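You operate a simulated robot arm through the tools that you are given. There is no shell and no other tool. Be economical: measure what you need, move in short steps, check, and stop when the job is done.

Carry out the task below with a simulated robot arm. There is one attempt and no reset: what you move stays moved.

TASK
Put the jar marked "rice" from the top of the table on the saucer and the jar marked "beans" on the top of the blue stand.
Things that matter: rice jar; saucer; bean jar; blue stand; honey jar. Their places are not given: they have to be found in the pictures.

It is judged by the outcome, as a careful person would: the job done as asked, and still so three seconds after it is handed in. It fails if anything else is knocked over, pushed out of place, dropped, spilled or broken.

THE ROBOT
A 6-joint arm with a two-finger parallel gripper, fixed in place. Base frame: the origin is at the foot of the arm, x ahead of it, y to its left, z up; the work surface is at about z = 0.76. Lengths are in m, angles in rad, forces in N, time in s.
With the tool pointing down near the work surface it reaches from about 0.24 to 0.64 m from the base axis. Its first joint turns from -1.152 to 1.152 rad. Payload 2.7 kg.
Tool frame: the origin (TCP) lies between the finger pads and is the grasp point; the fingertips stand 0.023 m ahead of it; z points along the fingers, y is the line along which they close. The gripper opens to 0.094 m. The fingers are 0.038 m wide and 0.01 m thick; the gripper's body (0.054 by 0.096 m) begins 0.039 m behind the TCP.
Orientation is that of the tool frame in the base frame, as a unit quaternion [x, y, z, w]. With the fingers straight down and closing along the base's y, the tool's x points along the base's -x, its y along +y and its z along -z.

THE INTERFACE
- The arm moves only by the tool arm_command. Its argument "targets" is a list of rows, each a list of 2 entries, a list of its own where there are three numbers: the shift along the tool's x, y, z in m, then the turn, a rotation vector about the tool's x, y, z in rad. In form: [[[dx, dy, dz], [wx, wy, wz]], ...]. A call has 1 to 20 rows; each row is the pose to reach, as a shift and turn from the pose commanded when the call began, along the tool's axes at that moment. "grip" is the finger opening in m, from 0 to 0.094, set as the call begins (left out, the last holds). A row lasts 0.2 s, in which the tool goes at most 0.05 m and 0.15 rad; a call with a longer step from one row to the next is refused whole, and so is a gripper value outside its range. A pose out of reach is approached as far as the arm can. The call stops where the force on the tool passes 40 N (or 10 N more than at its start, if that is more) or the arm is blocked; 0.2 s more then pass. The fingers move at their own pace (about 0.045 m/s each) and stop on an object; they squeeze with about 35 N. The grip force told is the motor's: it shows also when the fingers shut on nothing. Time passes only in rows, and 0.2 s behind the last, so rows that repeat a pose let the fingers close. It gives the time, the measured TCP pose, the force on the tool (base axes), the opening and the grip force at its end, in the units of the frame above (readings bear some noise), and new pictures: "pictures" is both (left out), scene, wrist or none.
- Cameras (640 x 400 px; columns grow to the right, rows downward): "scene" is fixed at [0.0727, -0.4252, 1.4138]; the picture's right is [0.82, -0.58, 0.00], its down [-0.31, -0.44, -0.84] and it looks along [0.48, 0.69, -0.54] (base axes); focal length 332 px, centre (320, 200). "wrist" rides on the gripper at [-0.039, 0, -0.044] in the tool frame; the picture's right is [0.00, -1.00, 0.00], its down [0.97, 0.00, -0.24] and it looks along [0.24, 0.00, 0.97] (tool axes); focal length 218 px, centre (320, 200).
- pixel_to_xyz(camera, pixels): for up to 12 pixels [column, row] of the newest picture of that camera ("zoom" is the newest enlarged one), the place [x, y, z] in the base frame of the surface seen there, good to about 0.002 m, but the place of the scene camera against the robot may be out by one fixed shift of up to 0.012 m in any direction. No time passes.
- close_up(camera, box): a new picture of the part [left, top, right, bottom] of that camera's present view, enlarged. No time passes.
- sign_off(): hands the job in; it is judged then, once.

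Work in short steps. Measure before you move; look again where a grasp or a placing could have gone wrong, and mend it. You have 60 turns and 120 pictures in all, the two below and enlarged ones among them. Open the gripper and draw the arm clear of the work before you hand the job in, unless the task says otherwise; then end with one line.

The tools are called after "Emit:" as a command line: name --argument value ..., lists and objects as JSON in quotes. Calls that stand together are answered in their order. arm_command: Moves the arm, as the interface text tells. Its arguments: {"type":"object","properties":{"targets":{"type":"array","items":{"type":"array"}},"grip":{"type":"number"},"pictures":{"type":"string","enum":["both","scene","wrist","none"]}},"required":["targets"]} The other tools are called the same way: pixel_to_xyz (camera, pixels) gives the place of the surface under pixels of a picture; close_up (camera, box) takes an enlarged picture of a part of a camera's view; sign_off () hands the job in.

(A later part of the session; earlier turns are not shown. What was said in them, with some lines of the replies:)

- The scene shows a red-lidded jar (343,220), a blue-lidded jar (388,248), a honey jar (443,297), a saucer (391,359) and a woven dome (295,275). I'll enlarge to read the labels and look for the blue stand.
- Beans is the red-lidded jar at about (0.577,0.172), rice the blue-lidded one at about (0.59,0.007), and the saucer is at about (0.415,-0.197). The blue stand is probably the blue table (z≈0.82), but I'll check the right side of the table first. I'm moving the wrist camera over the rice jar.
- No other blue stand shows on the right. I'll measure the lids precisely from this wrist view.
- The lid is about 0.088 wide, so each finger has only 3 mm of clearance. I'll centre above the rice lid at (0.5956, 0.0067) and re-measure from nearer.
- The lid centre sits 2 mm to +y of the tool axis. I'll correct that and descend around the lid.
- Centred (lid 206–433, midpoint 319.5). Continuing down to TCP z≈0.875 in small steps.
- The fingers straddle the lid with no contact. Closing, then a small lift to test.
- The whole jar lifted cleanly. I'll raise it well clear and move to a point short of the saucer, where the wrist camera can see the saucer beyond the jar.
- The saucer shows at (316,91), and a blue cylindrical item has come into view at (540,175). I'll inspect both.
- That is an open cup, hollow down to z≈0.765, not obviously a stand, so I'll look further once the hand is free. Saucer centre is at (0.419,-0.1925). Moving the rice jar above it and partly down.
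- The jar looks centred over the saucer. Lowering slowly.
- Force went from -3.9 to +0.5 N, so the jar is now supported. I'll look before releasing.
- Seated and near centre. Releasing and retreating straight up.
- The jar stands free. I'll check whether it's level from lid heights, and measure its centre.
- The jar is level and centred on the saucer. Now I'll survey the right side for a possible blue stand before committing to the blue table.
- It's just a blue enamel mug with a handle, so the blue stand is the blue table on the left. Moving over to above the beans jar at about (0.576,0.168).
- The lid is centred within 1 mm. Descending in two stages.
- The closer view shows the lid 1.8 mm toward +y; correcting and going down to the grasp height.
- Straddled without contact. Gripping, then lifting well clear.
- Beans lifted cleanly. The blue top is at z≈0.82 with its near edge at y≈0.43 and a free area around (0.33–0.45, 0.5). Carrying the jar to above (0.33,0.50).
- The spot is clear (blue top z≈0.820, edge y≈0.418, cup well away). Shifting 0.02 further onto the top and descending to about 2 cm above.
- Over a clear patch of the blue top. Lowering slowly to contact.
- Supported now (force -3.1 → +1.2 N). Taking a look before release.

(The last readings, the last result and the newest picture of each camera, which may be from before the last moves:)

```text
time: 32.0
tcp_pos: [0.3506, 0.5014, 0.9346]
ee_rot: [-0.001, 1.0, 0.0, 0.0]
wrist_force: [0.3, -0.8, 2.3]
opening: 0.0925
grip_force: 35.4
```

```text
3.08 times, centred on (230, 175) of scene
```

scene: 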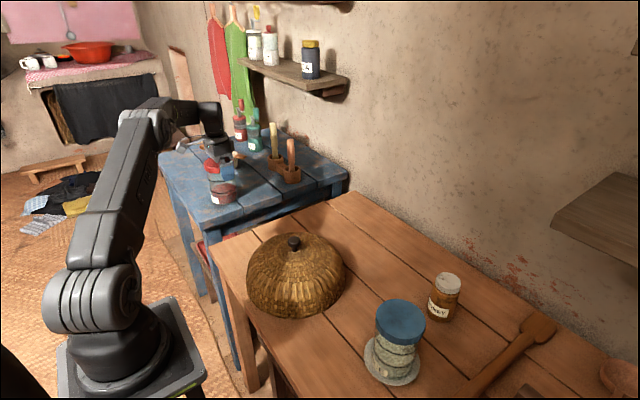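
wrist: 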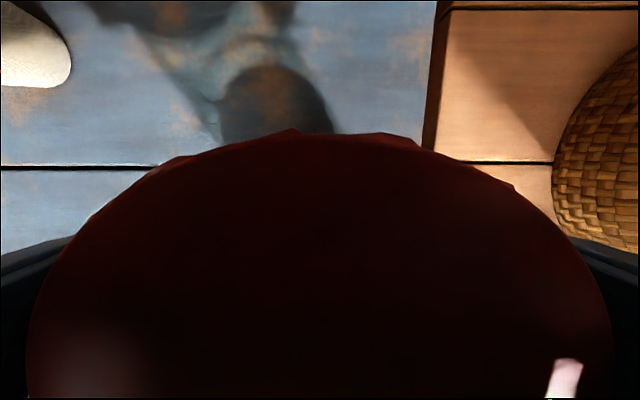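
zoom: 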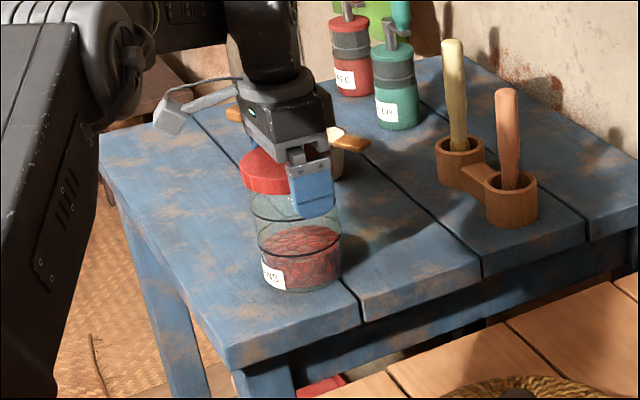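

Standing flat on the stand. Releasing and rising straight and slowly.

Emit:
arm_command --targets '[[[0, 0, 0], [0, 0, 0]], [[0, 0, 0], [0, 0, 0]], [[0, 0, -0.003], [0, 0, 0]], [[0, 0, -0.01], [0, 0, 0]], [[0, 0, -0.02], [0, 0, 0]], [[0, 0, -0.035], [0, 0, 0]], [[0, 0, -0.06], [0, 0, 0]], [[0, 0, -0.1], [0, 0, 0]], [[0, 0, -0.15], [0, 0, 0]], [[0, 0, -0.15], [0, 0, 0]]]' --grip 0.094

Emit:
pixel_to_xyz --camera "wrist" --pixels '[[280, 200], [360, 200], [320, 160], [320, 235], [320, 200]]'

Emit:
close_up --camera "scene" --box '[140, 90, 350, 250]'

```text
time: 34.2
tcp_pos: [0.3506, 0.4986, 1.0824]
ee_rot: [-0.001, 1.0, -0.001, -0.001]
wrist_force: [-0.3, -0.2, -0.8]
opening: 0.0941
grip_force: 0.0
```

scene: 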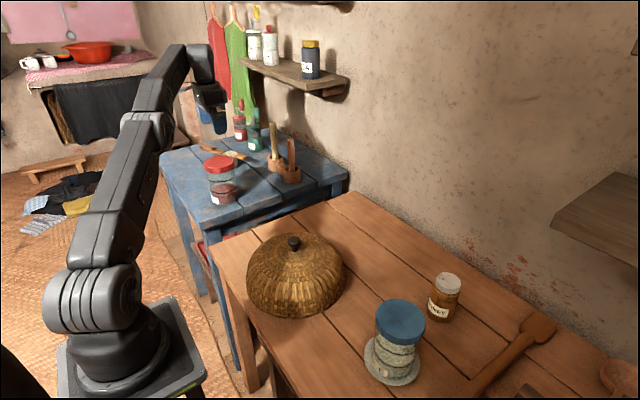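
wrist: 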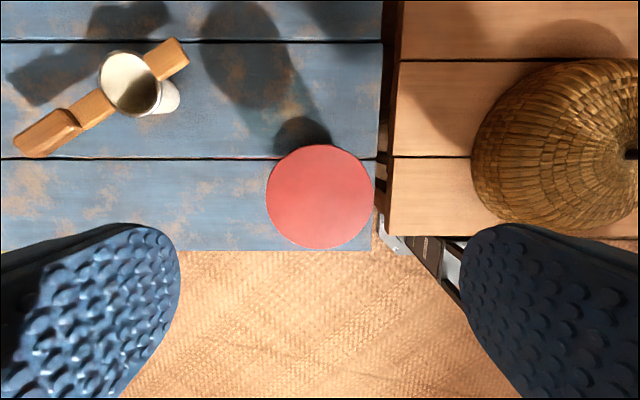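

```text
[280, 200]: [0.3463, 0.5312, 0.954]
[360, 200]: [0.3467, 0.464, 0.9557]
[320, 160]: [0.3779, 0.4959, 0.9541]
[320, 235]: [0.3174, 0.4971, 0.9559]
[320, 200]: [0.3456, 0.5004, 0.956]
```

```text
2.50 times, centred on (245, 170) of scene
```

zoom: 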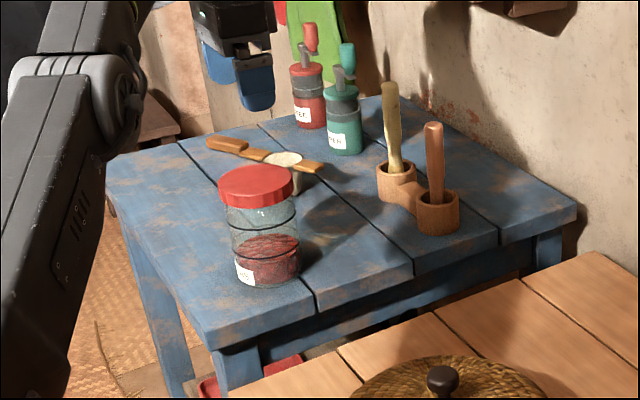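

Beans stands level on the blue stand (lid z≈0.955 all round), and rice, honey and the dome are undisturbed. Drawing the arm up and away.

Emit:
arm_command --targets '[[[0, -0.02, -0.04], [0, 0, 0]], [[0, -0.06, -0.06], [0, 0, 0]], [[0, -0.1, -0.07], [0, 0, 0]], [[0, -0.14, -0.07], [0, 0, 0]], [[0, -0.18, -0.07], [0, 0, 0]], [[0, -0.2, -0.07], [0, 0, 0]], [[0, -0.2, -0.07], [0, 0, 0]]]' --pictures "scene"

```text
time: 35.8
tcp_pos: [0.3519, 0.2999, 1.1531]
ee_rot: [-0.001, 1.0, 0.001, 0.001]
wrist_force: [0.0, 0.5, 0.3]
opening: 0.0941
grip_force: 0.2
```

scene: 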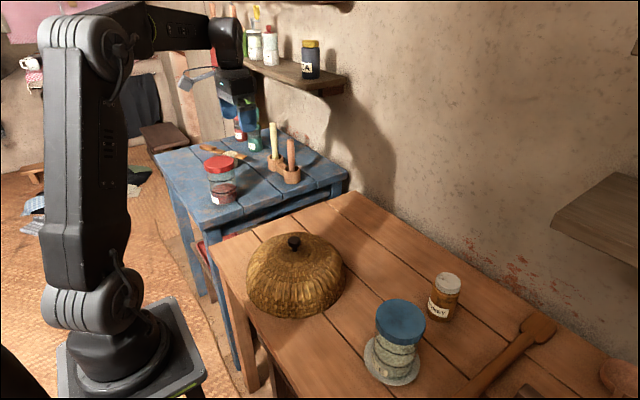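

Both jars are in place and the arm is clear, so I'm handing in.

Emit:
sign_off

```text
The job is handed in.
```

The rice jar is on the saucer and the beans jar is on top of the blue table, which I took to be the blue stand; nothing else was disturbed, and the job is handed in.
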